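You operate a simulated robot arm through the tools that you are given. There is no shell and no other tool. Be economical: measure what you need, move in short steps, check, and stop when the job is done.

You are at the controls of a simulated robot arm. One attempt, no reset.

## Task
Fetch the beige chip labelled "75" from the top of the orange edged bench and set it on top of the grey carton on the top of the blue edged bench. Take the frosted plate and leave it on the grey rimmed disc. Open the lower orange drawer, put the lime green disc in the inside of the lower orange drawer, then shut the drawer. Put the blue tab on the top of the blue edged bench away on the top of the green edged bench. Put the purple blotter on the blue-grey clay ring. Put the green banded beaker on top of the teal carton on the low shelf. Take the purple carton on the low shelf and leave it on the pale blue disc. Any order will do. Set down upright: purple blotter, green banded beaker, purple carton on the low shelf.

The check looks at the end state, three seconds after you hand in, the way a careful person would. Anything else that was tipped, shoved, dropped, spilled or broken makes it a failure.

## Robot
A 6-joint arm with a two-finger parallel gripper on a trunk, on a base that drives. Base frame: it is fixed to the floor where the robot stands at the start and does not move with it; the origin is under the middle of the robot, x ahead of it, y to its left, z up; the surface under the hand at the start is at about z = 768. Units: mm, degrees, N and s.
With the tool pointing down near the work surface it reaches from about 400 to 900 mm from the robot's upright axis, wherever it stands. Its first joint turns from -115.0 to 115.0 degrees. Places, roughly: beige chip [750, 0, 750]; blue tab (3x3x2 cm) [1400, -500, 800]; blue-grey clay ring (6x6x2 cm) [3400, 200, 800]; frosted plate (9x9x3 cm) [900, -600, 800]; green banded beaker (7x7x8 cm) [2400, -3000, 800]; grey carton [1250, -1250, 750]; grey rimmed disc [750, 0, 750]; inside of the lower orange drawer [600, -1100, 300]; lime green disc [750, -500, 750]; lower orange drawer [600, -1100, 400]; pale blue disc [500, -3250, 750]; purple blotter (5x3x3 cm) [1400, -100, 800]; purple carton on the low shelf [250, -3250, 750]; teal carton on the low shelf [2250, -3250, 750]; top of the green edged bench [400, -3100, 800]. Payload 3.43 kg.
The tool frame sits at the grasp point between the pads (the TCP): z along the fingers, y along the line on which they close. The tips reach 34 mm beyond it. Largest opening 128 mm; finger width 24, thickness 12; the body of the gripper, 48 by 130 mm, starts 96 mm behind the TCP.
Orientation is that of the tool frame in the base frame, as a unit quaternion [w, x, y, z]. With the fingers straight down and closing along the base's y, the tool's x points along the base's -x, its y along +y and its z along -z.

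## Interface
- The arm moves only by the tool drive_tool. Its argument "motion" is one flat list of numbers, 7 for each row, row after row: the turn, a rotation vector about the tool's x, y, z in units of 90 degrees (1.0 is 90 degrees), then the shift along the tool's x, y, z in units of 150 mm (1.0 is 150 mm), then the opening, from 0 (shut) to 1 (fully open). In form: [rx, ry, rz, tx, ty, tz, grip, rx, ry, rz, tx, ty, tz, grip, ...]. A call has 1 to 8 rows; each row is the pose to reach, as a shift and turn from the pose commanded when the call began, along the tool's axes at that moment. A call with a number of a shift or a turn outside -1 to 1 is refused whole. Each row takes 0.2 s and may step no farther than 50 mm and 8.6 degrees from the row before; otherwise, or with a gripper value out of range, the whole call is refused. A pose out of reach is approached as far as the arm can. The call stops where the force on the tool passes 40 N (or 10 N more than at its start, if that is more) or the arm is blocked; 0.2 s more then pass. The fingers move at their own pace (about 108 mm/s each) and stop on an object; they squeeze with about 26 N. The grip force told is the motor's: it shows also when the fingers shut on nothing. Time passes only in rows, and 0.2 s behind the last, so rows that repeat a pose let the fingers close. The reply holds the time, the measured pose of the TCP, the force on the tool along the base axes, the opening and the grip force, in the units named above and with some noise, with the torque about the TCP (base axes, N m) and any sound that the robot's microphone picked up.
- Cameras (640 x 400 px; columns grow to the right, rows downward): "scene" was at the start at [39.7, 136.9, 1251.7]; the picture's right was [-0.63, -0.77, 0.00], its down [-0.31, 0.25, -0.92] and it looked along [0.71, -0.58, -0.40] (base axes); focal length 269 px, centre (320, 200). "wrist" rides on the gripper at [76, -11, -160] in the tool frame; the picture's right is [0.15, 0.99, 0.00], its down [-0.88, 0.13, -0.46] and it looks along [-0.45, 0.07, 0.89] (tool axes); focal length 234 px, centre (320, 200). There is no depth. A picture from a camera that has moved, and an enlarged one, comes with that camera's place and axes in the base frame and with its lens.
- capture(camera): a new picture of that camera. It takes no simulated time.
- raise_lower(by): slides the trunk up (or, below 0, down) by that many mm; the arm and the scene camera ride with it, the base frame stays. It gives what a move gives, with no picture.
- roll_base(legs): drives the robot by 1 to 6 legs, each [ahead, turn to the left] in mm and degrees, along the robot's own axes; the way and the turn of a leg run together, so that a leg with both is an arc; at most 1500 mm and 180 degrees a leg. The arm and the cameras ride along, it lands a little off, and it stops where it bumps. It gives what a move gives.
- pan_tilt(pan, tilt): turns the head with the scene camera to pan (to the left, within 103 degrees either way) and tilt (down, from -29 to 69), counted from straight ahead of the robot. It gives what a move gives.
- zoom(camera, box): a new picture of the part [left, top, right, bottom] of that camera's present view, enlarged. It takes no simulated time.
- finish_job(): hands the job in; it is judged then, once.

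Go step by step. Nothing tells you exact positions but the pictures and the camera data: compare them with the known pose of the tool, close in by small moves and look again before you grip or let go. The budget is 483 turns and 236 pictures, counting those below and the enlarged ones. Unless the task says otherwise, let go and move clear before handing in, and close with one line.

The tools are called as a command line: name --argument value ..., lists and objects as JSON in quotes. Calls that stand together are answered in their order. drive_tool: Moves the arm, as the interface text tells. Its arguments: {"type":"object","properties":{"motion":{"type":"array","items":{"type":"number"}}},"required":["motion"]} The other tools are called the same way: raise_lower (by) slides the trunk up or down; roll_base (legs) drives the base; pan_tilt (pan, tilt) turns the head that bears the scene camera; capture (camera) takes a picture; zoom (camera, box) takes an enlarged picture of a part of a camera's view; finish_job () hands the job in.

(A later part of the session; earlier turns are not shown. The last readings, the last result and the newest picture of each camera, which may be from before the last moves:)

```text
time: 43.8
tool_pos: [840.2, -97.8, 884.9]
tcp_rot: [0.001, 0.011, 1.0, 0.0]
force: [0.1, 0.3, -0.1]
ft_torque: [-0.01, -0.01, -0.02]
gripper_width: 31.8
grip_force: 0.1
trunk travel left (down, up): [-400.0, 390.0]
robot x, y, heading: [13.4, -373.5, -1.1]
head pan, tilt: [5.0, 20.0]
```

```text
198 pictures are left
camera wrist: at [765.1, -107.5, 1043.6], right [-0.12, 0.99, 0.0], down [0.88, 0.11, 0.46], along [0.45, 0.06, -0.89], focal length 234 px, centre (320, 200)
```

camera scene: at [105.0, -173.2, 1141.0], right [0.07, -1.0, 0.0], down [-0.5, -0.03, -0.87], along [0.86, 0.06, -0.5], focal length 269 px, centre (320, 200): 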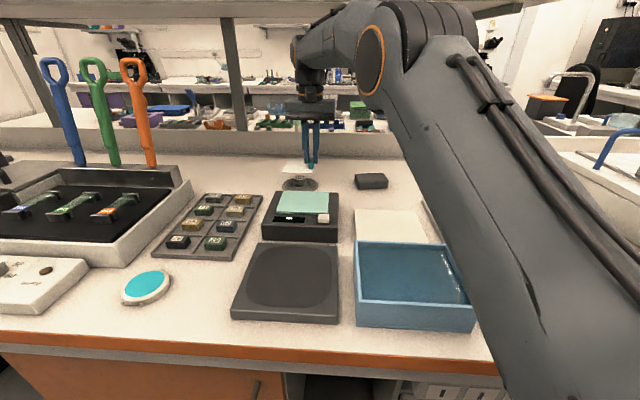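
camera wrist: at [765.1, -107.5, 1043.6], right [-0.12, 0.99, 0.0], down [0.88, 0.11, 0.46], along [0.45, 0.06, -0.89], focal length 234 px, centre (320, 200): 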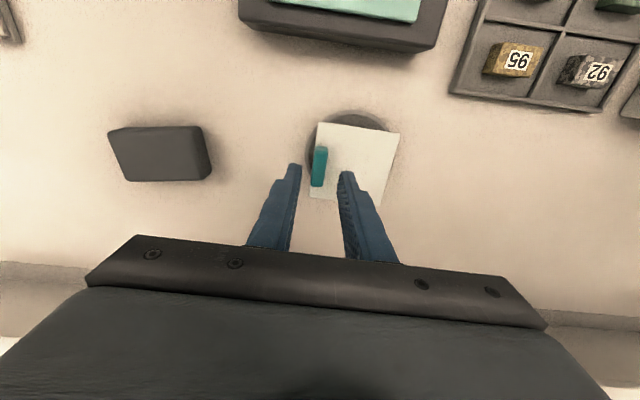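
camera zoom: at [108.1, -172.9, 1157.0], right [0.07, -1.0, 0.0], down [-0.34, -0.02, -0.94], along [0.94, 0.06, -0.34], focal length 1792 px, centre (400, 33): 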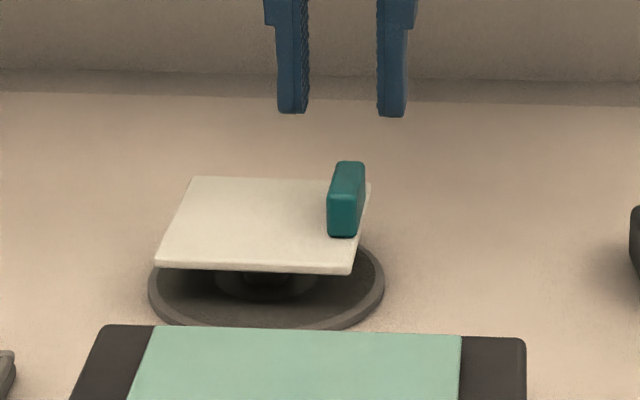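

The plate is stable on the disc. I retract from under the shelf, then back the base off to look at the drawers.

drive_tool --motion '[0, 0, 0, 0.33, 0, -0.03, 0.25, 0, 0, 0, 0.66, 0, -0.05, 0.5, 0, 0, 0, 0.99, 0, -0.1, 0.5, 0, 0, 0, 0.99, 0, -0.4, 0.5, 0, 0, 0, 0.99, 0, -0.7, 0.5, 0, 0, 0, 0.99, 0, -1.0, 0.5]'

roll_base --legs '[[-400, 0], [0, -90], [600, 0]]'

pan_tilt --pan 70 --tilt 30

capture --camera "scene"

```text
time: 45.2
tool_pos: [692.7, -93.4, 1035.0]
tcp_rot: [0.001, 0.011, 1.0, 0.0]
force: [-0.6, -0.7, 0.1]
ft_torque: [0.0, 0.02, -0.05]
gripper_width: 64.1
grip_force: 0.2
trunk travel left (down, up): [-400.0, 390.0]
robot x, y, heading: [16.5, -378.6, -0.9]
head pan, tilt: [5.0, 20.0]
```

```text
time: 54.5
tool_pos: [-113.5, -1652.1, 1035.1]
tcp_rot: [0.0, 0.715, 0.699, -0.001]
force: [-0.1, 0.7, -0.5]
ft_torque: [-0.01, -0.01, -0.02]
gripper_width: 64.1
grip_force: 0.0
trunk travel left (down, up): [-400.0, 390.0]
robot x, y, heading: [-391.7, -973.9, -91.1]
head pan, tilt: [5.0, 20.0]
```

```text
time: 55.9
tool_pos: [-113.6, -1652.3, 1035.6]
tcp_rot: [0.0, 0.716, 0.699, -0.001]
force: [0.4, 0.4, -0.1]
ft_torque: [-0.01, -0.03, -0.02]
gripper_width: 63.9
grip_force: 0.0
trunk travel left (down, up): [-400.0, 390.0]
robot x, y, heading: [-395.8, -977.5, -91.2]
head pan, tilt: [70.0, 30.0]
```

```text
197 pictures are left
camera scene: at [-113.7, -1004.2, 1141.0], right [-0.36, -0.93, 0.0], down [-0.47, 0.18, -0.87], along [0.81, -0.31, -0.5], focal length 269 px, centre (320, 200)
```

scene: 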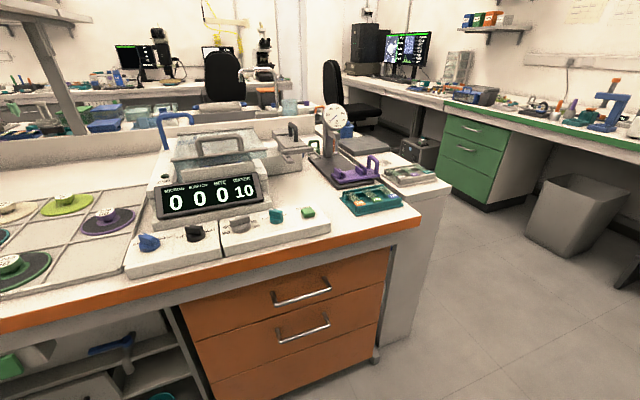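

I see the orange drawers at the bench end. I zoom in on them.

zoom --camera "scene" --box '[160, 220, 448, 400]'

pan_tilt --pan 80 --tilt 50

capture --camera "scene"

```text
2.22 times, centred on (304, 310) of scene
camera zoom: at [-113.7, -1004.2, 1141.0], right [-0.36, -0.93, 0.0], down [-0.47, 0.18, -0.87], along [0.81, -0.31, -0.5], focal length 597 px, centre (356, -44)
```

zoom: 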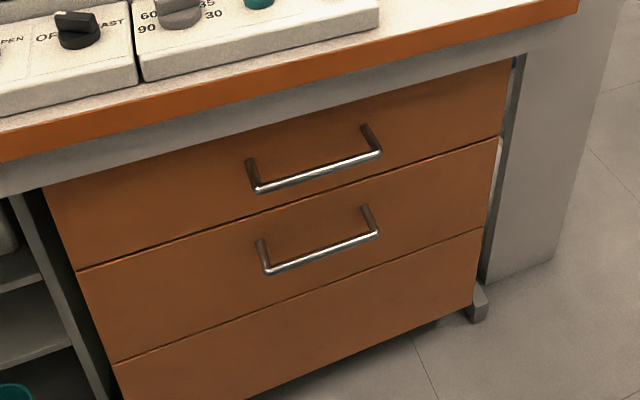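

```text
time: 56.7
tool_pos: [-114.2, -1650.4, 1035.0]
tcp_rot: [0.0, 0.716, 0.699, 0.0]
force: [-0.7, 0.1, -0.3]
ft_torque: [0.0, 0.03, -0.02]
gripper_width: 64.2
grip_force: 0.0
trunk travel left (down, up): [-400.0, 390.0]
robot x, y, heading: [-393.7, -973.0, -91.3]
head pan, tilt: [80.0, 50.0]
```

```text
195 pictures are left
camera scene: at [-122.5, -986.4, 1111.5], right [-0.19, -0.98, 0.0], down [-0.75, 0.15, -0.64], along [0.63, -0.12, -0.77], focal length 269 px, centre (320, 200)
```

scene: 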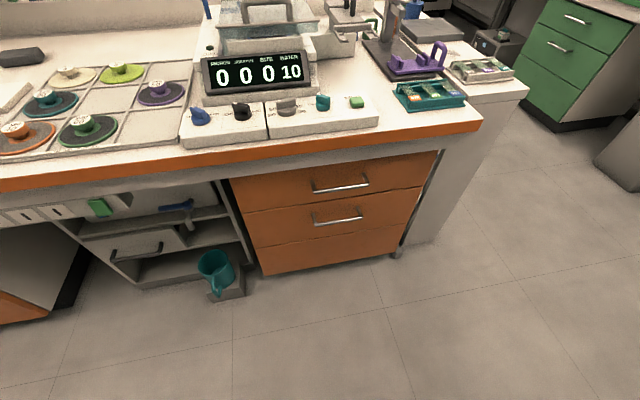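

The lower drawer's handle is at roughly (350,-1135,415). I turn to face the drawers, standing further back.

roll_base --legs '[[60, 0], [0, 91], [-130, 0]]'

drive_tool --motion '[0, -0.095, 0, 0, 0, 0, 0.5, 0, -0.19, 0, 0, 0, 0, 0.5, 0, -0.285, 0, 0, 0, 0, 0.5, 0, -0.38, 0, 0, 0, 0, 0.5, 0, -0.475, 0, 0, 0, 0, 0.5, 0, -0.57, 0, 0, 0, 0, 0.5, 0, -0.665, 0, 0, 0, 0, 0.5, 0, -0.76, 0, 0, 0, 0, 0.5]'

pan_tilt --pan -20 --tilt 40

capture --camera "scene"

```text
time: 62.4
tool_pos: [149.1, -743.7, 1034.6]
tcp_rot: [0.001, 0.006, 1.0, 0.0]
force: [-0.2, 0.1, 0.0]
ft_torque: [0.01, 0.02, 0.01]
gripper_width: 64.0
grip_force: 0.0
trunk travel left (down, up): [-400.0, 390.0]
robot x, y, heading: [-526.4, -1030.3, -0.4]
head pan, tilt: [80.0, 50.0]
```

```text
time: 64.2
tool_pos: [149.2, -743.9, 1035.7]
tcp_rot: [0.564, 0.005, 0.826, -0.003]
force: [-0.5, 0.6, 0.5]
ft_torque: [-0.02, -0.01, 0.02]
gripper_width: 63.9
grip_force: 0.0
trunk travel left (down, up): [-400.0, 390.0]
robot x, y, heading: [-525.2, -1031.8, -0.3]
head pan, tilt: [80.0, 50.0]
```

```text
time: 66.0
tool_pos: [148.6, -744.0, 1036.2]
tcp_rot: [0.563, 0.005, 0.827, -0.003]
force: [-0.3, 0.0, 0.4]
ft_torque: [0.01, 0.01, 0.0]
gripper_width: 64.1
grip_force: 0.1
trunk travel left (down, up): [-400.0, 390.0]
robot x, y, heading: [-525.2, -1031.1, -0.2]
head pan, tilt: [-20.0, 40.0]
```

```text
194 pictures are left
camera scene: at [-448.0, -866.0, 1125.6], right [-0.35, -0.94, 0.0], down [-0.6, 0.23, -0.77], along [0.72, -0.27, -0.64], focal length 269 px, centre (320, 200)
```

scene: 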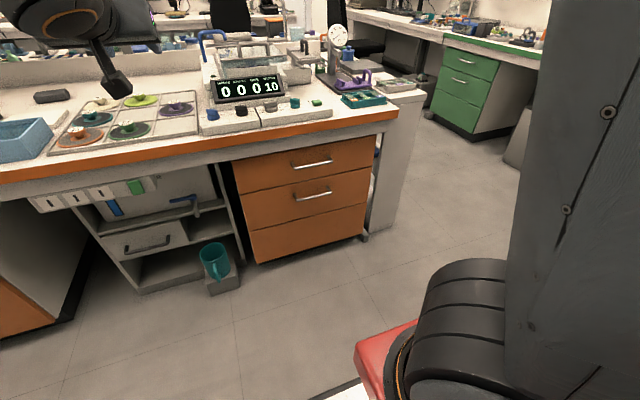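

Triangulating gives the handle at about (315,-1120,475). I finish pitching the tool forward, then roll it so that the fingers close vertically.

drive_tool --motion '[0, -0.09, 0, 0, 0, 0, 0.5, 0, -0.18, 0, 0, 0, 0, 0.5, 0, -0.24, 0, 0, 0, 0, 0.5]'

drive_tool --motion '[0, 0, 0.095, 0, 0, 0, 0.5, 0, 0, 0.19, 0, 0, 0, 0.5, 0, 0, 0.285, 0, 0, 0, 0.5, 0, 0, 0.38, 0, 0, 0, 0.5, 0, 0, 0.475, 0, 0, 0, 0.5, 0, 0, 0.57, 0, 0, 0, 0.5, 0, 0, 0.665, 0, 0, 0, 0.5, 0, 0, 0.76, 0, 0, 0, 0.5]'

drive_tool --motion '[0, 0, 0.09, 0, 0, 0, 0.5, 0, 0, 0.18, 0, 0, 0, 0.5, 0, 0, 0.24, 0, 0, 0, 0.5]'

capture --camera "scene"

```text
time: 66.8
tool_pos: [147.8, -744.0, 1035.0]
tcp_rot: [0.709, 0.004, 0.705, -0.003]
force: [0.4, 0.1, 0.1]
ft_torque: [0.03, 0.02, 0.04]
gripper_width: 64.1
grip_force: 0.0
trunk travel left (down, up): [-400.0, 390.0]
robot x, y, heading: [-527.3, -1034.6, -0.8]
head pan, tilt: [-20.0, 40.0]
```

```text
time: 68.6
tool_pos: [148.0, -718.0, 1184.9]
tcp_rot: [0.576, 0.4, 0.627, 0.34]
force: [-0.4, -0.4, -0.1]
ft_torque: [-0.02, -0.05, 0.0]
gripper_width: 64.0
grip_force: 0.1
out of reach, approached as far as the arm can: row 4, 5, 6, 7, 8
trunk travel left (down, up): [-400.0, 390.0]
robot x, y, heading: [-524.4, -1035.0, -0.2]
head pan, tilt: [-20.0, 40.0]
```

```text
time: 69.4
tool_pos: [160.7, -718.9, 1259.4]
tcp_rot: [0.493, 0.515, 0.562, 0.419]
force: [1.0, 0.8, 0.2]
ft_torque: [0.01, -0.01, 0.0]
gripper_width: 64.3
grip_force: 0.1
out of reach, approached as far as the arm can: row 1, 2, 3
trunk travel left (down, up): [-400.0, 390.0]
robot x, y, heading: [-528.8, -1030.7, -0.5]
head pan, tilt: [-20.0, 40.0]
```

```text
193 pictures are left
camera scene: at [-448.1, -866.0, 1125.6], right [-0.35, -0.94, 0.0], down [-0.6, 0.23, -0.77], along [0.72, -0.27, -0.64], focal length 269 px, centre (320, 200)
```

scene: 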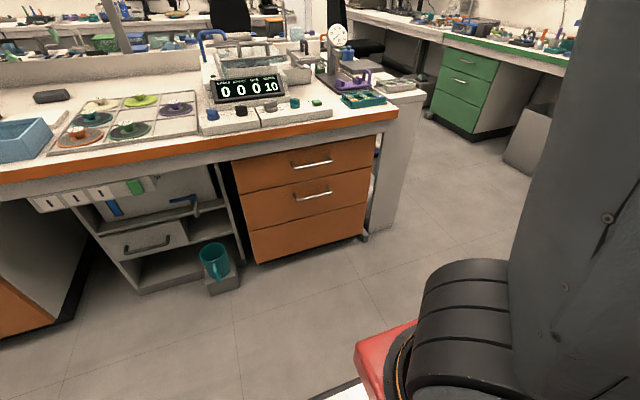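

Rolling that way hits a joint limit. I return and roll the other way.

drive_tool --motion '[0, 0, -0.09, 0, 0, 0, 0.5, 0, 0, -0.18, 0, 0, 0, 0.5, 0, 0, -0.27, 0, 0, 0, 0.5, 0, 0, -0.36, 0, 0, 0, 0.5, 0, 0, -0.45, 0, 0, 0, 0.5, 0, 0, -0.54, 0, 0, 0, 0.5, 0, 0, -0.63, 0, 0, 0, 0.5, 0, 0, -0.72, 0, 0, 0, 0.5]'

```text
time: 71.2
tool_pos: [161.5, -719.6, 1259.6]
tcp_rot: [0.642, 0.131, 0.751, 0.088]
force: [0.2, -0.4, 0.2]
ft_torque: [0.03, -0.02, 0.03]
gripper_width: 64.0
grip_force: 0.0
trunk travel left (down, up): [-400.0, 390.0]
robot x, y, heading: [-523.2, -1037.0, -0.6]
head pan, tilt: [-20.0, 40.0]
```

drive_tool --motion '[0.004, -0.008, -0.088, 0, 0, 0, 0.5, 0.007, -0.017, -0.177, 0, 0, 0, 0.5, 0.011, -0.025, -0.265, 0, 0, 0, 0.5, 0.015, -0.033, -0.354, 0, 0, 0, 0.5, 0.018, -0.042, -0.442, 0, 0, 0, 0.5, 0.022, -0.05, -0.531, 0, 0, 0, 0.5, 0.025, -0.059, -0.62, 0, 0, 0, 0.5, 0.029, -0.067, -0.708, 0, 0, 0, 0.5]'

drive_tool --motion '[0.003, -0.008, -0.081, 0, 0, 0, 0.5, 0.007, -0.015, -0.162, 0, 0, 0, 0.5, 0.01, -0.023, -0.243, 0, 0, 0, 0.5, 0.013, -0.031, -0.325, 0, 0, 0, 0.5, 0.017, -0.038, -0.406, 0, 0, 0, 0.5, 0.02, -0.046, -0.487, 0, 0, 0, 0.5]'

```text
time: 73.0
tool_pos: [161.6, -719.5, 1260.6]
tcp_rot: [0.626, -0.265, 0.676, -0.286]
force: [0.1, 0.5, -0.3]
ft_torque: [0.0, -0.02, 0.03]
gripper_width: 63.8
grip_force: 0.1
trunk travel left (down, up): [-400.0, 390.0]
robot x, y, heading: [-525.6, -1032.8, -0.5]
head pan, tilt: [-20.0, 40.0]
```

```text
time: 74.4
tool_pos: [160.5, -720.0, 1261.1]
tcp_rot: [0.502, -0.499, 0.5, -0.5]
force: [-0.2, 0.0, 0.2]
ft_torque: [0.02, 0.02, 0.03]
gripper_width: 63.9
grip_force: 0.1
trunk travel left (down, up): [-400.0, 390.0]
robot x, y, heading: [-525.2, -1036.0, -0.7]
head pan, tilt: [-20.0, 40.0]
```

The new roll works (fingers now close vertically, pointing +x). I shift sideways to y≈-1120 and lower the trunk.

drive_tool --motion '[0, 0, 0, 0.3, 0.1, 0, 0.5, 0, 0, 0, 0.6, 0.2, 0, 0.5, 0, 0, 0, 0.9, 0.3, 0, 0.5]'

drive_tool --motion '[0, 0, 0, 0.3, 0.1, 0, 0.5, 0, 0, 0, 0.6, 0.2, 0, 0.5, 0, 0, 0, 0.9, 0.3, 0, 0.5]'

drive_tool --motion '[0, 0, 0, 0.29, 0.1, 0, 0.5, 0, 0, 0, 0.58, 0.2, 0, 0.5, 0, 0, 0, 0.87, 0.3, 0, 0.5]'

raise_lower --by -300

capture --camera "scene"

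capture --camera "wrist"

```text
time: 75.2
tool_pos: [161.9, -854.7, 1213.9]
tcp_rot: [0.501, -0.499, 0.502, -0.498]
force: [0.7, 0.7, -0.2]
ft_torque: [-0.01, 0.02, -0.05]
gripper_width: 64.2
grip_force: 0.1
trunk travel left (down, up): [-400.0, 390.0]
robot x, y, heading: [-522.8, -1031.8, -0.6]
head pan, tilt: [-20.0, 40.0]
```

```text
time: 76.0
tool_pos: [162.5, -988.1, 1167.7]
tcp_rot: [0.502, -0.498, 0.501, -0.499]
force: [-0.4, 0.1, -0.1]
ft_torque: [-0.03, -0.01, 0.0]
gripper_width: 64.0
grip_force: 0.1
trunk travel left (down, up): [-400.0, 390.0]
robot x, y, heading: [-521.1, -1032.0, -0.4]
head pan, tilt: [-20.0, 40.0]
```

```text
time: 76.8
tool_pos: [156.7, -1031.1, 1145.1]
tcp_rot: [0.481, -0.486, 0.521, -0.511]
force: [-1.1, 0.5, -0.3]
ft_torque: [-0.02, 0.04, 0.0]
gripper_width: 63.9
grip_force: 0.1
out of reach, approached as far as the arm can: row 1, 2, 3
trunk travel left (down, up): [-400.0, 390.0]
robot x, y, heading: [-526.1, -1032.4, -0.5]
head pan, tilt: [-20.0, 40.0]
```

```text
time: 79.8
tool_pos: [219.6, -1031.9, 843.6]
tcp_rot: [0.482, -0.485, 0.521, -0.511]
force: [-0.3, -0.6, 0.5]
ft_torque: [0.01, 0.03, 0.0]
gripper_width: 64.2
grip_force: 0.1
trunk travel left (down, up): [-100.0, 690.0]
robot x, y, heading: [-525.1, -1033.1, -0.6]
head pan, tilt: [-20.0, 40.0]
```

```text
192 pictures are left
camera scene: at [-364.6, -866.9, 825.7], right [-0.35, -0.94, 0.0], down [-0.6, 0.23, -0.77], along [0.72, -0.27, -0.64], focal length 269 px, centre (320, 200)
```

scene: 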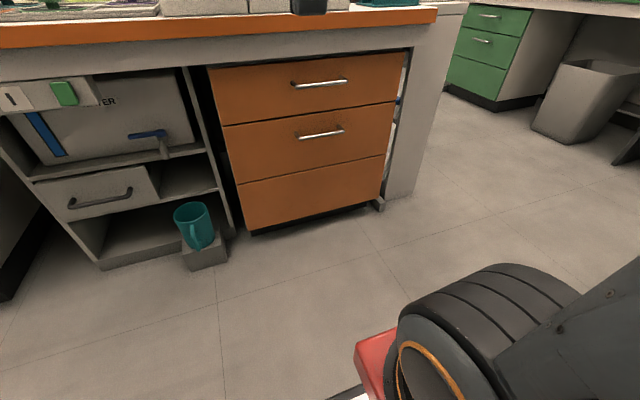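

```text
191 pictures are left
camera wrist: at [54.7, -1096.4, 855.4], right [-0.02, -0.14, -0.99], down [-0.4, 0.91, -0.12], along [0.92, 0.39, -0.08], focal length 234 px, centre (320, 200)
```

wrist: 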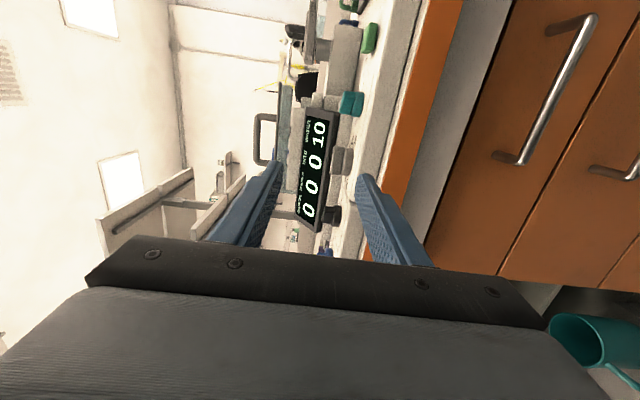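

The lateral limit suggests standing further right so the handle is on the robot's left. I shift the base to y≈-1300.

roll_base --legs '[[-60, 0], [0, -90], [280, 0], [0, 90.5]]'

drive_tool --motion '[0, 0, 0, 0, 0.3, 0, 0.5, 0, 0, 0, 0, 0.6, 0, 0.5, 0, 0, 0, 0, 0.9, 0, 0.5]'

capture --camera "scene"

capture --camera "wrist"

```text
time: 90.0
tool_pos: [157.7, -1298.5, 843.3]
tcp_rot: [0.486, -0.491, 0.517, -0.506]
force: [0.5, 1.0, 0.0]
ft_torque: [0.01, -0.03, -0.02]
gripper_width: 64.1
grip_force: 0.1
trunk travel left (down, up): [-100.0, 690.0]
robot x, y, heading: [-585.1, -1315.9, 0.8]
head pan, tilt: [-20.0, 40.0]
```

```text
time: 90.8
tool_pos: [153.8, -1279.7, 711.6]
tcp_rot: [0.483, -0.488, 0.521, -0.508]
force: [0.0, -0.2, -0.6]
ft_torque: [-0.01, -0.01, 0.0]
gripper_width: 64.1
grip_force: 0.0
out of reach, approached as far as the arm can: row 2, 3
trunk travel left (down, up): [-100.0, 690.0]
robot x, y, heading: [-588.3, -1314.6, 0.3]
head pan, tilt: [-20.0, 40.0]
```

```text
190 pictures are left
camera scene: at [-429.8, -1145.1, 825.6], right [-0.33, -0.94, 0.0], down [-0.61, 0.21, -0.77], along [0.72, -0.26, -0.64], focal length 269 px, centre (320, 200)
```

scene: 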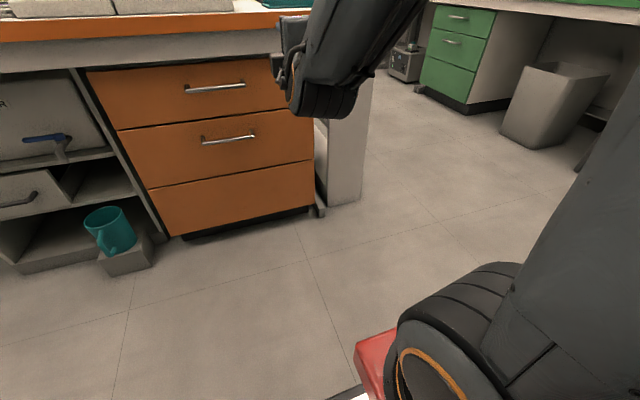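

```text
189 pictures are left
camera wrist: at [-11.3, -1346.4, 724.3], right [-0.02, -0.14, -0.99], down [-0.4, 0.91, -0.12], along [0.91, 0.4, -0.08], focal length 234 px, centre (320, 200)
```

wrist: 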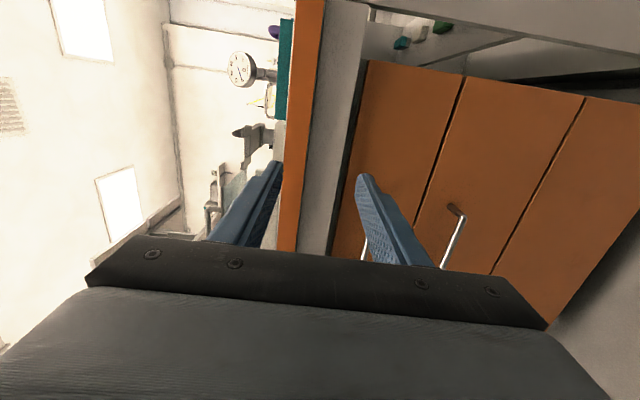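

I'm now placed with the handle to the left. I move left toward y≈-1120 and down.

drive_tool --motion '[0, 0, 0, -0.3, 0, 0, 0.5, 0, 0, 0, -0.6, 0, 0, 0.5, 0, 0, 0, -0.9, 0, 0, 0.5, 0, 0, 0, -0.9, 0.25, -0.1, 0.5, 0, 0, 0, -0.9, 0.5, -0.2, 0.5, 0, 0, 0, -0.9, 0.75, -0.3, 0.5]'

drive_tool --motion '[0, 0, 0, -0.1, 0.3, 0, 0.5, 0, 0, 0, -0.1, 0.6, 0, 0.5]'

capture --camera "scene"

```text
time: 92.2
tool_pos: [114.6, -1140.6, 600.9]
tcp_rot: [0.486, -0.49, 0.517, -0.507]
force: [-0.9, -0.2, 0.4]
ft_torque: [0.01, 0.01, 0.01]
gripper_width: 64.3
grip_force: 0.0
trunk travel left (down, up): [-100.0, 690.0]
robot x, y, heading: [-585.8, -1310.5, 0.8]
head pan, tilt: [-20.0, 40.0]
```

```text
time: 92.8
tool_pos: [111.5, -1127.3, 510.2]
tcp_rot: [0.486, -0.49, 0.516, -0.507]
force: [0.6, 0.5, -0.4]
ft_torque: [0.02, 0.04, 0.0]
gripper_width: 64.1
grip_force: 0.0
trunk travel left (down, up): [-100.0, 690.0]
robot x, y, heading: [-588.6, -1311.5, 0.5]
head pan, tilt: [-20.0, 40.0]
```

```text
188 pictures are left
camera scene: at [-429.8, -1145.1, 825.6], right [-0.33, -0.94, 0.0], down [-0.61, 0.21, -0.77], along [0.72, -0.26, -0.64], focal length 269 px, centre (320, 200)
```

scene: 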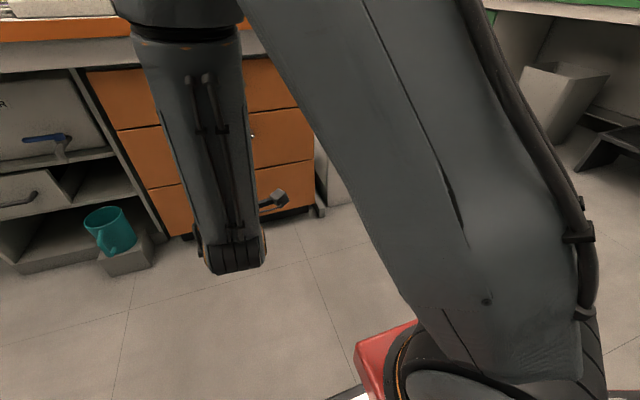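

capture --camera "wrist"

```text
187 pictures are left
camera wrist: at [-51.8, -1194.7, 521.8], right [-0.02, -0.14, -0.99], down [-0.42, 0.9, -0.12], along [0.91, 0.41, -0.08], focal length 234 px, centre (320, 200)
```

wrist: 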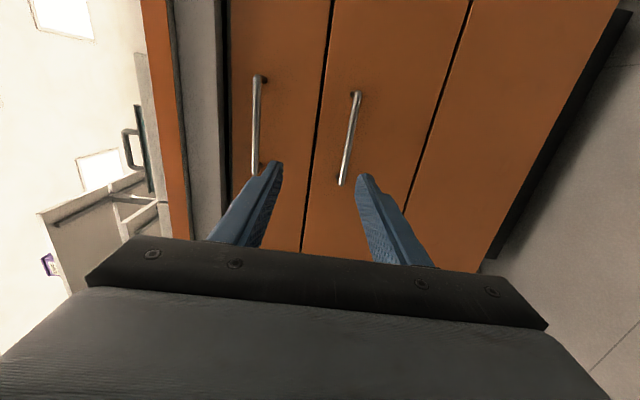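

Handle centre is about (320,-1138,458). I straighten the tool and close in to x≈230.

drive_tool --motion '[0.003, -0.01, -0.001, 0.013, 0.11, 0.26, 0.5, 0.006, -0.02, -0.002, 0.025, 0.22, 0.53, 0.5, 0.008, -0.03, -0.003, 0.038, 0.323, 0.796, 0.5]'

capture --camera "wrist"

```text
time: 93.6
tool_pos: [232.3, -1137.0, 460.4]
tcp_rot: [0.499, -0.5, 0.501, -0.499]
force: [-0.5, 0.3, 0.0]
ft_torque: [-0.02, 0.02, -0.02]
gripper_width: 64.3
grip_force: 0.1
trunk travel left (down, up): [-100.0, 690.0]
robot x, y, heading: [-586.6, -1312.5, 0.6]
head pan, tilt: [-20.0, 40.0]
```

```text
186 pictures are left
camera wrist: at [71.1, -1213.0, 471.2], right [0.0, -0.15, -0.99], down [-0.46, 0.88, -0.13], along [0.89, 0.45, -0.07], focal length 234 px, centre (320, 200)
```

wrist: 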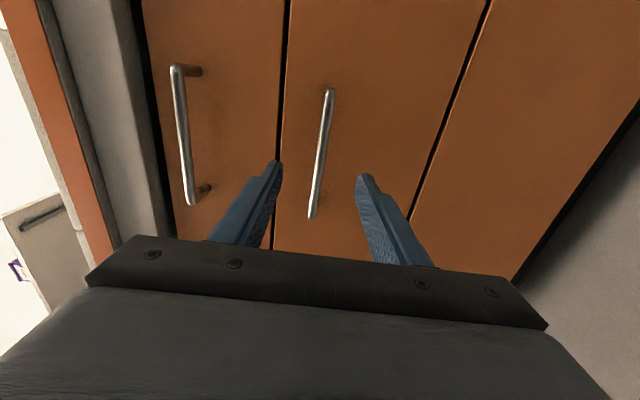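

The bar lies between the fingers. I advance and close.

drive_tool --motion '[0, 0, 0, 0, 0, 0.25, 0.5, 0, 0, 0, 0, 0, 0.48, 0.5]'

capture --camera "wrist"

```text
time: 94.2
tool_pos: [303.8, -1137.0, 460.2]
tcp_rot: [0.5, -0.5, 0.501, -0.499]
force: [0.7, 0.3, 0.3]
ft_torque: [0.0, -0.02, 0.01]
gripper_width: 64.0
grip_force: 0.0
trunk travel left (down, up): [-100.0, 690.0]
robot x, y, heading: [-588.5, -1311.9, 0.3]
head pan, tilt: [-20.0, 40.0]
```

```text
185 pictures are left
camera wrist: at [143.0, -1212.2, 470.8], right [0.0, -0.15, -0.99], down [-0.46, 0.88, -0.13], along [0.89, 0.45, -0.07], focal length 234 px, centre (320, 200)
```

wrist: 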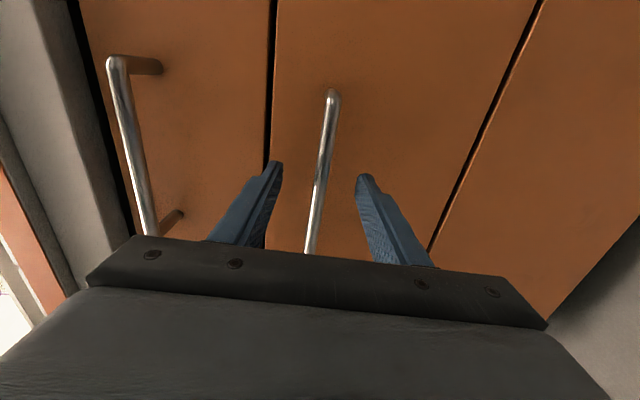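

drive_tool --motion '[0, 0, 0, 0, 0, 0.04, 0.5, 0, 0, 0, 0, 0, 0.04, 0.1, 0, 0, 0, 0, 0, 0.04, 0, 0, 0, 0, 0, 0, 0.04, 0, 0, 0, 0, 0, 0, 0.04, 0]'

```text
time: 95.4
tool_pos: [309.4, -1137.8, 460.6]
tcp_rot: [0.499, -0.5, 0.5, -0.5]
force: [0.9, -0.4, 0.5]
ft_torque: [-0.11, 0.02, 0.2]
gripper_width: 11.8
grip_force: 45.0
trunk travel left (down, up): [-100.0, 690.0]
robot x, y, heading: [-589.0, -1316.6, 0.7]
head pan, tilt: [-20.0, 40.0]
```

Gripped an 11.8 mm bar. I pull slowly toward -x.

drive_tool --motion '[0, 0, 0, 0, 0, -0.1, 0, 0, 0, 0, 0, 0, -0.25, 0, 0, 0, 0, 0, 0, -0.4, 0, 0, 0, 0, 0, 0, -0.55, 0, 0, 0, 0, 0, 0, -0.7, 0, 0, 0, 0, 0, 0, -0.85, 0, 0, 0, 0, 0, 0, -1.0, 0]'

capture --camera "wrist"

```text
time: 97.0
tool_pos: [158.6, -1137.1, 459.5]
tcp_rot: [0.499, -0.5, 0.501, -0.5]
force: [1.2, -2.0, 4.7]
ft_torque: [-0.16, -0.02, -0.31]
gripper_width: 11.6
grip_force: 44.9
trunk travel left (down, up): [-100.0, 690.0]
robot x, y, heading: [-591.8, -1316.0, 0.8]
head pan, tilt: [-20.0, 40.0]
```

```text
184 pictures are left
camera wrist: at [-2.1, -1213.0, 470.5], right [0.0, -0.15, -0.99], down [-0.45, 0.88, -0.13], along [0.89, 0.45, -0.07], focal length 234 px, centre (320, 200)
```

wrist: 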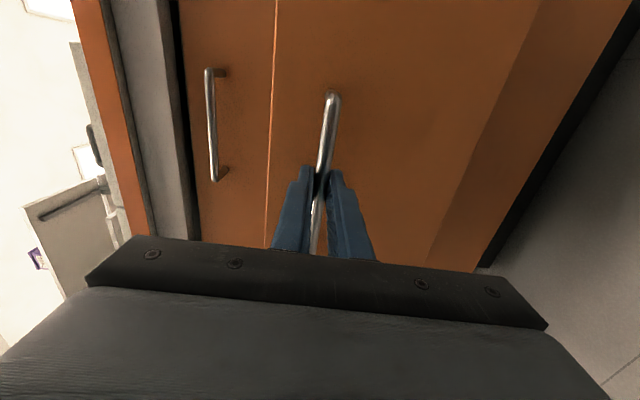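

The drawer comes out. I pull another ~110 mm.

drive_tool --motion '[0, 0, 0, 0, 0, -0.15, 0, 0, 0, 0, 0, 0, -0.3, 0, 0, 0, 0, 0, 0, -0.45, 0, 0, 0, 0, 0, 0, -0.6, 0, 0, 0, 0, 0, 0, -0.72, 0]'

capture --camera "scene"

```text
time: 97.9
tool_pos: [85.8, -1136.8, 460.1]
tcp_rot: [-0.499, 0.494, -0.502, 0.505]
force: [-1.3, -3.0, 9.1]
ft_torque: [-0.17, -0.15, 0.52]
gripper_width: 11.9
grip_force: 44.9
out of reach, approached as far as the arm can: row 4
trunk travel left (down, up): [-100.0, 690.0]
robot x, y, heading: [-585.4, -1313.2, 0.4]
head pan, tilt: [-20.0, 40.0]
stopped in row 4: the force on the tool passed its limit at 47 N (the readings are from after the stop); the commanded pose is now the measured one
```

```text
183 pictures are left
camera scene: at [-429.5, -1145.6, 825.6], right [-0.34, -0.94, 0.0], down [-0.61, 0.22, -0.77], along [0.72, -0.26, -0.64], focal length 269 px, centre (320, 200)
```

scene: 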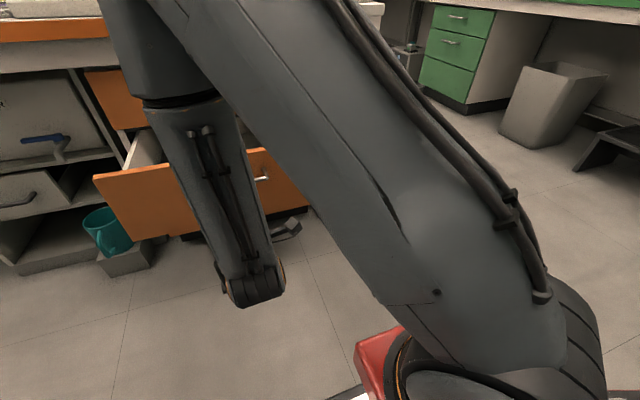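

Drawer is open about 220 mm. I release, back the base away, and raise the trunk.

drive_tool --motion '[0, 0, 0, 0, 0, 0, 0.3, 0, 0, 0, 0, 0, 0, 0.5]'

roll_base --legs '[[-200, 0]]'

raise_lower --by 400

capture --camera "scene"

```text
time: 98.5
tool_pos: [85.2, -1137.2, 459.5]
tcp_rot: [-0.498, 0.496, -0.501, 0.505]
force: [-0.4, 0.3, -0.1]
ft_torque: [-0.03, 0.01, 0.0]
gripper_width: 64.1
grip_force: 0.0
trunk travel left (down, up): [-100.0, 690.0]
robot x, y, heading: [-591.2, -1310.6, 0.2]
head pan, tilt: [-20.0, 40.0]
```

```text
time: 100.2
tool_pos: [-71.1, -1140.0, 459.5]
tcp_rot: [-0.498, 0.494, -0.503, 0.505]
force: [-0.2, 0.2, 0.1]
ft_torque: [-0.01, 0.0, -0.04]
gripper_width: 64.0
grip_force: 0.1
trunk travel left (down, up): [-100.0, 690.0]
robot x, y, heading: [-745.9, -1316.5, 0.1]
head pan, tilt: [-20.0, 40.0]
stopped in leg 1: the robot was blocked; the commanded pose is now the measured one
```

```text
time: 104.0
tool_pos: [-72.2, -1139.4, 859.2]
tcp_rot: [-0.498, 0.495, -0.502, 0.505]
force: [-0.4, -0.3, 0.3]
ft_torque: [-0.01, 0.03, -0.03]
gripper_width: 64.2
grip_force: 0.0
trunk travel left (down, up): [-500.0, 290.0]
robot x, y, heading: [-746.4, -1316.0, 0.1]
head pan, tilt: [-20.0, 40.0]
```

```text
182 pictures are left
camera scene: at [-698.8, -1149.1, 1225.6], right [-0.34, -0.94, 0.0], down [-0.6, 0.22, -0.77], along [0.72, -0.26, -0.64], focal length 269 px, centre (320, 200)
```

scene: 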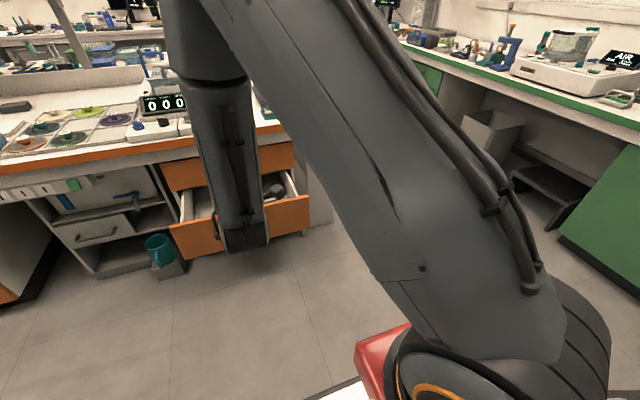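

Something blocked the base behind; I nudge forward, then restore the tool to pointing down.

roll_base --legs '[[40, 0]]'

drive_tool --motion '[0, 0, 0.095, 0, 0, 0, 0.5, 0, 0, 0.19, 0, 0, 0, 0.5, 0, 0, 0.285, 0, 0, 0, 0.5, 0, 0, 0.38, 0, 0, 0, 0.5, 0, 0, 0.475, 0, 0, 0, 0.5, 0, 0, 0.57, 0, 0, 0, 0.5, 0, 0, 0.665, 0, 0, 0, 0.5, 0, 0, 0.76, 0, 0, 0, 0.5]'

drive_tool --motion '[0, 0, 0.09, 0, 0, 0, 0.5, 0, 0, 0.18, 0, 0, 0, 0.5, 0, 0, 0.24, 0, 0, 0, 0.5]'

drive_tool --motion '[0, 0.095, 0, 0, 0, 0, 0.5, 0, 0.19, 0, 0, 0, 0, 0.5, 0, 0.285, 0, 0, 0, 0, 0.5, 0, 0.38, 0, 0, 0, 0, 0.5, 0, 0.475, 0, 0, 0, 0, 0.5, 0, 0.57, 0, 0, 0, 0, 0.5, 0, 0.665, 0, 0, 0, 0, 0.5, 0, 0.76, 0, 0, 0, 0, 0.5]'

drive_tool --motion '[0, 0.09, 0, 0, 0, 0, 0.5, 0, 0.18, 0, 0, 0, 0, 0.5, 0, 0.24, 0, 0, 0, 0, 0.5]'

pan_tilt --pan -103 --tilt 45

capture --camera "scene"

```text
time: 104.9
tool_pos: [-31.8, -1139.1, 857.8]
tcp_rot: [-0.498, 0.495, -0.502, 0.505]
force: [0.4, -0.4, 0.7]
ft_torque: [-0.01, 0.01, 0.02]
gripper_width: 63.7
grip_force: 0.1
trunk travel left (down, up): [-500.0, 290.0]
robot x, y, heading: [-705.5, -1314.6, 0.1]
head pan, tilt: [-20.0, 40.0]
```

```text
time: 106.7
tool_pos: [-32.0, -1140.1, 859.6]
tcp_rot: [0.696, -0.125, 0.694, -0.138]
force: [-0.3, -0.4, -0.6]
ft_torque: [0.0, 0.03, 0.01]
gripper_width: 64.2
grip_force: 0.1
trunk travel left (down, up): [-500.0, 290.0]
robot x, y, heading: [-704.9, -1319.2, 0.3]
head pan, tilt: [-20.0, 40.0]
```

```text
time: 107.5
tool_pos: [-34.0, -1139.1, 858.8]
tcp_rot: [0.708, -0.027, 0.705, -0.038]
force: [1.1, 0.0, 0.1]
ft_torque: [0.03, -0.03, 0.0]
gripper_width: 64.1
grip_force: 0.1
out of reach, approached as far as the arm can: row 3
trunk travel left (down, up): [-500.0, 290.0]
robot x, y, heading: [-706.3, -1319.8, 0.1]
head pan, tilt: [-20.0, 40.0]
```

```text
time: 109.3
tool_pos: [-32.3, -1138.9, 860.0]
tcp_rot: [0.19, -0.001, 0.981, -0.047]
force: [-0.4, 0.2, 0.5]
ft_torque: [0.01, -0.01, 0.01]
gripper_width: 64.0
grip_force: 0.1
trunk travel left (down, up): [-500.0, 290.0]
robot x, y, heading: [-704.1, -1316.1, 0.1]
head pan, tilt: [-20.0, 40.0]
```

```text
time: 110.1
tool_pos: [-33.0, -1139.4, 858.7]
tcp_rot: [0.001, 0.007, 0.999, -0.047]
force: [0.7, 1.2, 0.7]
ft_torque: [-0.02, -0.04, -0.02]
gripper_width: 64.0
grip_force: 0.1
trunk travel left (down, up): [-500.0, 290.0]
robot x, y, heading: [-707.6, -1313.9, -0.0]
head pan, tilt: [-20.0, 40.0]
```

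```text
time: 111.7
tool_pos: [-32.6, -1140.0, 859.0]
tcp_rot: [0.003, 0.008, 0.999, -0.047]
force: [-0.8, -0.9, -0.3]
ft_torque: [-0.03, 0.01, 0.0]
gripper_width: 63.8
grip_force: 0.1
trunk travel left (down, up): [-500.0, 290.0]
robot x, y, heading: [-703.1, -1312.4, 0.0]
head pan, tilt: [-103.0, 45.0]
```

```text
181 pictures are left
camera scene: at [-756.4, -1199.4, 1218.4], right [-0.97, 0.22, 0.0], down [0.16, 0.69, -0.71], along [-0.16, -0.69, -0.71], focal length 269 px, centre (320, 200)
```

scene: 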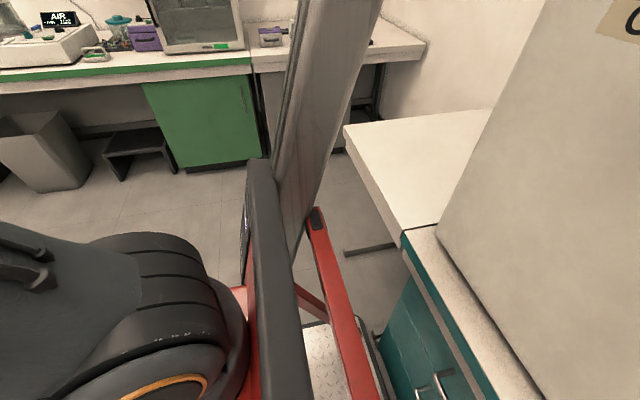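

The base had touched the fixed teal cabinet only. I straighten and raise the tool, then drive to the lime-disc spot.

drive_tool --motion '[-0.03, 0.002, -0.005, 0, 0, -0.3, 0.5, -0.06, 0.004, -0.01, 0, 0, -0.6, 0.5, -0.06, 0.004, -0.01, 0, 0, -0.9, 0.5, -0.06, 0.004, -0.01, 0, 0, -1.0, 0.5]'

roll_base --legs '[[250, 0], [0, 90], [930, 0], [0, -90], [450, 0]]'

pan_tilt --pan -20 --tilt 40

capture --camera "scene"

capture --camera "wrist"

```text
time: 112.7
tool_pos: [-32.0, -1124.8, 1008.1]
tcp_rot: [0.0, 0.0, 1.0, 0.002]
force: [0.2, 0.1, 0.5]
ft_torque: [0.01, -0.01, 0.02]
gripper_width: 64.0
grip_force: 0.1
trunk travel left (down, up): [-500.0, 290.0]
robot x, y, heading: [-707.1, -1315.3, 0.2]
head pan, tilt: [-103.0, 45.0]
```

```text
time: 128.9
tool_pos: [682.2, -202.4, 1008.2]
tcp_rot: [-0.001, 0.005, 1.0, 0.0]
force: [-0.3, 0.4, 0.5]
ft_torque: [0.02, 0.02, -0.01]
gripper_width: 64.2
grip_force: 0.0
trunk travel left (down, up): [-500.0, 290.0]
robot x, y, heading: [5.1, -389.9, -0.3]
head pan, tilt: [-103.0, 45.0]
```

```text
time: 130.5
tool_pos: [681.8, -203.6, 1008.2]
tcp_rot: [-0.001, 0.006, 1.0, 0.0]
force: [0.2, -0.7, 0.1]
ft_torque: [0.0, -0.02, 0.01]
gripper_width: 63.9
grip_force: 0.1
trunk travel left (down, up): [-500.0, 290.0]
robot x, y, heading: [6.7, -391.4, -0.5]
head pan, tilt: [-20.0, 40.0]
```

```text
180 pictures are left
camera scene: at [55.4, -220.8, 1225.6], right [-0.35, -0.94, 0.0], down [-0.6, 0.23, -0.77], along [0.72, -0.27, -0.64], focal length 269 px, centre (320, 200)
```

scene: 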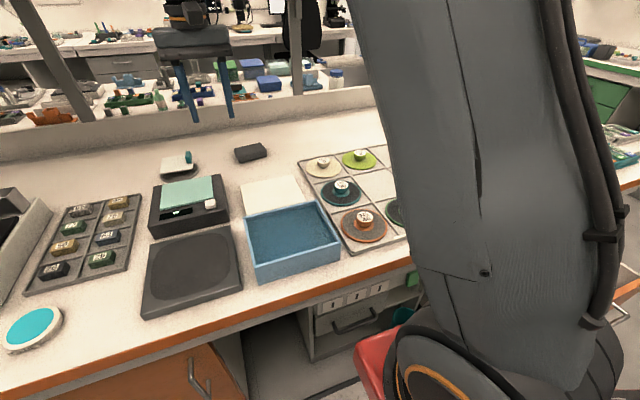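

```text
179 pictures are left
camera wrist: at [605.2, -213.8, 1167.1], right [-0.14, 0.99, 0.0], down [0.88, 0.12, 0.45], along [0.45, 0.06, -0.89], focal length 234 px, centre (320, 200)
```

wrist: 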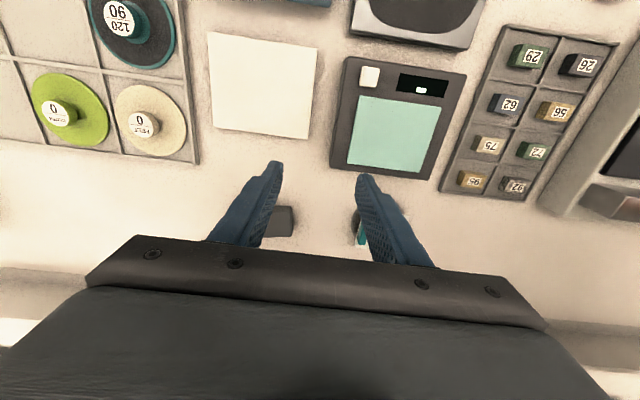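

Lime disc knob is at about (705,-598). I move over it.

drive_tool --motion '[0, 0, 0, -0.02, -0.3, 0, 0.5, 0, 0, 0, -0.04, -0.6, 0, 0.5, 0, 0, 0, -0.06, -0.9, 0, 0.5]'

drive_tool --motion '[0, 0, 0, -0.02, -0.3, 0, 0.5, 0, 0, 0, -0.04, -0.6, 0, 0.5, 0, 0, 0, -0.06, -0.9, 0, 0.5]'

drive_tool --motion '[0, 0, 0, -0.02, -0.3, 0, 0.5, 0, 0, 0, -0.04, -0.6, 0, 0.5, 0, 0, 0, -0.06, -0.83, 0.1, 0.5, 0, 0, 0, -0.06, -0.83, 0.4, 0.5, 0, 0, 0, -0.06, -0.83, 0.7, 0.5]'

capture --camera "wrist"

```text
time: 131.3
tool_pos: [689.9, -339.2, 1006.9]
tcp_rot: [-0.001, 0.005, 1.0, 0.0]
force: [-0.6, 0.5, 0.1]
ft_torque: [-0.05, -0.02, 0.0]
gripper_width: 64.1
grip_force: 0.0
trunk travel left (down, up): [-500.0, 290.0]
robot x, y, heading: [4.9, -386.0, -0.4]
head pan, tilt: [-20.0, 40.0]
```

```text
time: 132.1
tool_pos: [697.7, -475.0, 1006.4]
tcp_rot: [-0.001, 0.005, 1.0, -0.001]
force: [0.1, 0.5, 0.6]
ft_torque: [-0.05, 0.03, -0.01]
gripper_width: 64.0
grip_force: 0.0
trunk travel left (down, up): [-500.0, 290.0]
robot x, y, heading: [7.8, -383.9, -0.3]
head pan, tilt: [-20.0, 40.0]
```

```text
time: 133.3
tool_pos: [705.4, -598.1, 901.9]
tcp_rot: [0.0, 0.005, 1.0, 0.0]
force: [-0.3, 0.8, 0.9]
ft_torque: [-0.02, -0.02, -0.01]
gripper_width: 64.1
grip_force: 0.0
trunk travel left (down, up): [-500.0, 290.0]
robot x, y, heading: [1.3, -389.5, -0.4]
head pan, tilt: [-20.0, 40.0]
```

```text
178 pictures are left
camera wrist: at [627.9, -608.7, 1061.6], right [-0.14, 0.99, 0.0], down [0.88, 0.12, 0.46], along [0.45, 0.06, -0.89], focal length 234 px, centre (320, 200)
```

wrist: 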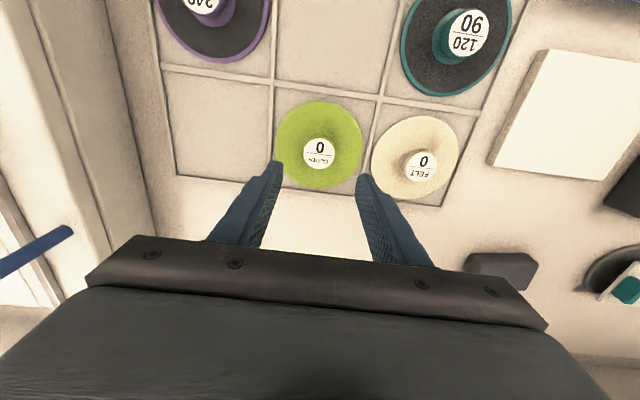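

Aligned at (702,-600). I descend around the knob and grip.

drive_tool --motion '[0, 0, 0, 0.02, -0.01, 0.25, 0.5, 0, 0, 0, 0.02, -0.01, 0.45, 0.5, 0, 0, 0, 0.02, -0.01, 0.57, 0.5]'

capture --camera "wrist"

```text
time: 134.1
tool_pos: [701.7, -598.6, 817.0]
tcp_rot: [-0.001, 0.006, 1.0, 0.001]
force: [0.3, -0.5, -0.1]
ft_torque: [0.04, 0.01, 0.01]
gripper_width: 64.1
grip_force: 0.1
trunk travel left (down, up): [-500.0, 290.0]
robot x, y, heading: [5.7, -389.5, -0.5]
head pan, tilt: [-20.0, 40.0]
```

```text
177 pictures are left
camera wrist: at [624.4, -609.5, 976.1], right [-0.14, 0.99, 0.0], down [0.88, 0.12, 0.45], along [0.45, 0.06, -0.89], focal length 234 px, centre (320, 200)
```

wrist: 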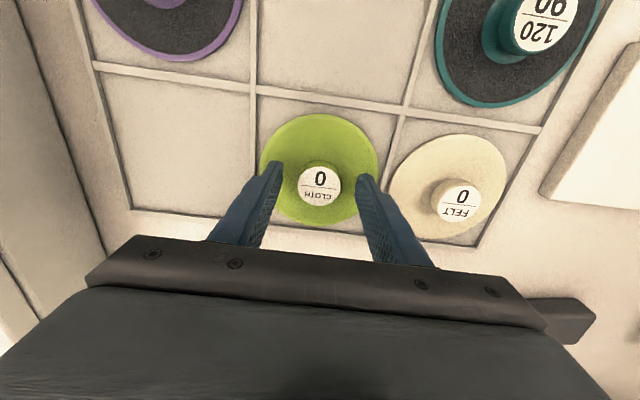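

drive_tool --motion '[0, 0, 0, 0, 0, 0, 0, 0, 0, 0, 0, 0, 0, 0, 0, 0, 0, 0, 0, 0, 0]'

drive_tool --motion '[0, 0, 0, 0, 0, -0.1, 0, 0, 0, 0, 0, 0, -0.35, 0, 0, 0, 0, 0, 0, -0.65, 0, 0, 0, 0, 0, 0, -0.95, 0]'

capture --camera "wrist"

```text
time: 134.9
tool_pos: [702.0, -598.4, 817.2]
tcp_rot: [0.0, 0.006, 1.0, 0.002]
force: [0.7, -0.8, -0.8]
ft_torque: [0.04, -0.01, 0.03]
gripper_width: 38.0
grip_force: 25.6
trunk travel left (down, up): [-500.0, 290.0]
robot x, y, heading: [3.3, -382.0, -0.5]
head pan, tilt: [-20.0, 40.0]
```

```text
time: 135.9
tool_pos: [700.6, -599.7, 960.4]
tcp_rot: [-0.002, 0.005, 1.0, 0.001]
force: [0.6, 0.4, -2.4]
ft_torque: [0.02, 0.01, 0.01]
gripper_width: 38.0
grip_force: 25.9
trunk travel left (down, up): [-500.0, 290.0]
robot x, y, heading: [4.2, -386.9, -0.6]
head pan, tilt: [-20.0, 40.0]
```

```text
176 pictures are left
camera wrist: at [625.2, -610.4, 1119.1], right [-0.14, 0.99, 0.0], down [0.88, 0.12, 0.45], along [0.45, 0.06, -0.89], focal length 234 px, centre (320, 200)
```

wrist: 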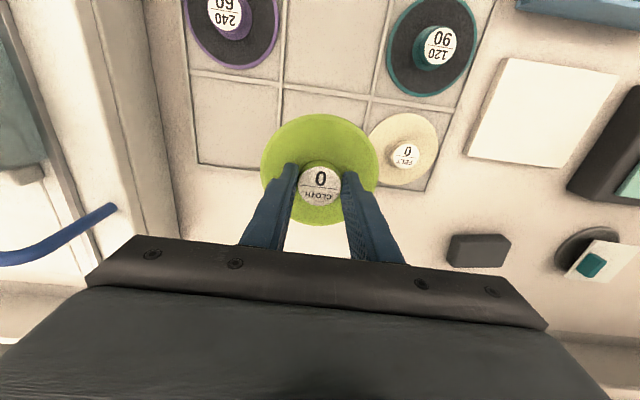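

The disc is held. I drive back and over to the drawer.

roll_base --legs '[[-480, 0], [0, -90], [550, 0], [0, 90]]'

pan_tilt --pan -15 --tilt 50

capture --camera "scene"

capture --camera "wrist"

```text
time: 149.2
tool_pos: [207.1, -1138.2, 959.3]
tcp_rot: [-0.001, 0.005, 1.0, 0.001]
force: [0.3, 0.2, -2.7]
ft_torque: [-0.01, 0.03, -0.02]
gripper_width: 37.9
grip_force: 26.2
trunk travel left (down, up): [-500.0, 290.0]
robot x, y, heading: [-487.9, -926.1, -0.4]
head pan, tilt: [-20.0, 40.0]
```

```text
time: 149.9
tool_pos: [207.1, -1137.4, 960.1]
tcp_rot: [-0.001, 0.005, 1.0, 0.001]
force: [0.1, -0.2, -2.3]
ft_torque: [0.0, 0.03, 0.04]
gripper_width: 37.9
grip_force: 26.1
trunk travel left (down, up): [-500.0, 290.0]
robot x, y, heading: [-485.1, -925.4, -0.7]
head pan, tilt: [-15.0, 50.0]
```

```text
175 pictures are left
camera scene: at [-445.1, -750.5, 1211.5], right [-0.27, -0.96, 0.0], down [-0.74, 0.2, -0.64], along [0.62, -0.17, -0.77], focal length 269 px, centre (320, 200)
```

scene: 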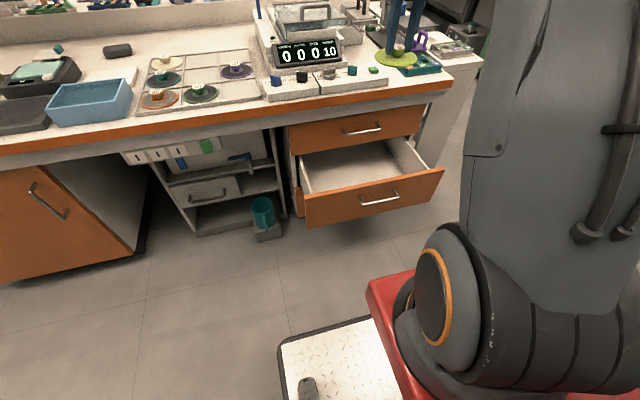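

```text
174 pictures are left
camera wrist: at [130.3, -1148.3, 1119.0], right [-0.14, 0.99, 0.0], down [0.88, 0.12, 0.45], along [0.45, 0.06, -0.89], focal length 234 px, centre (320, 200)
```

wrist: 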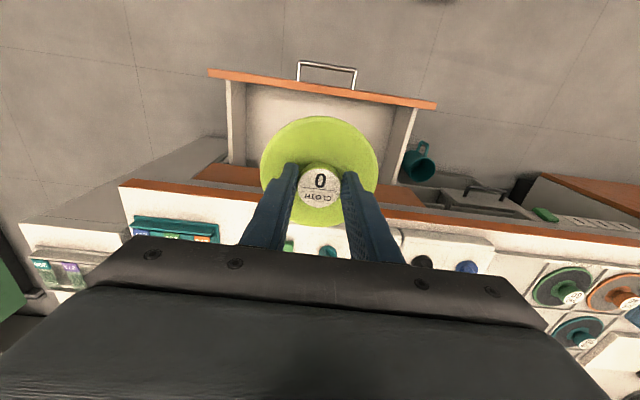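

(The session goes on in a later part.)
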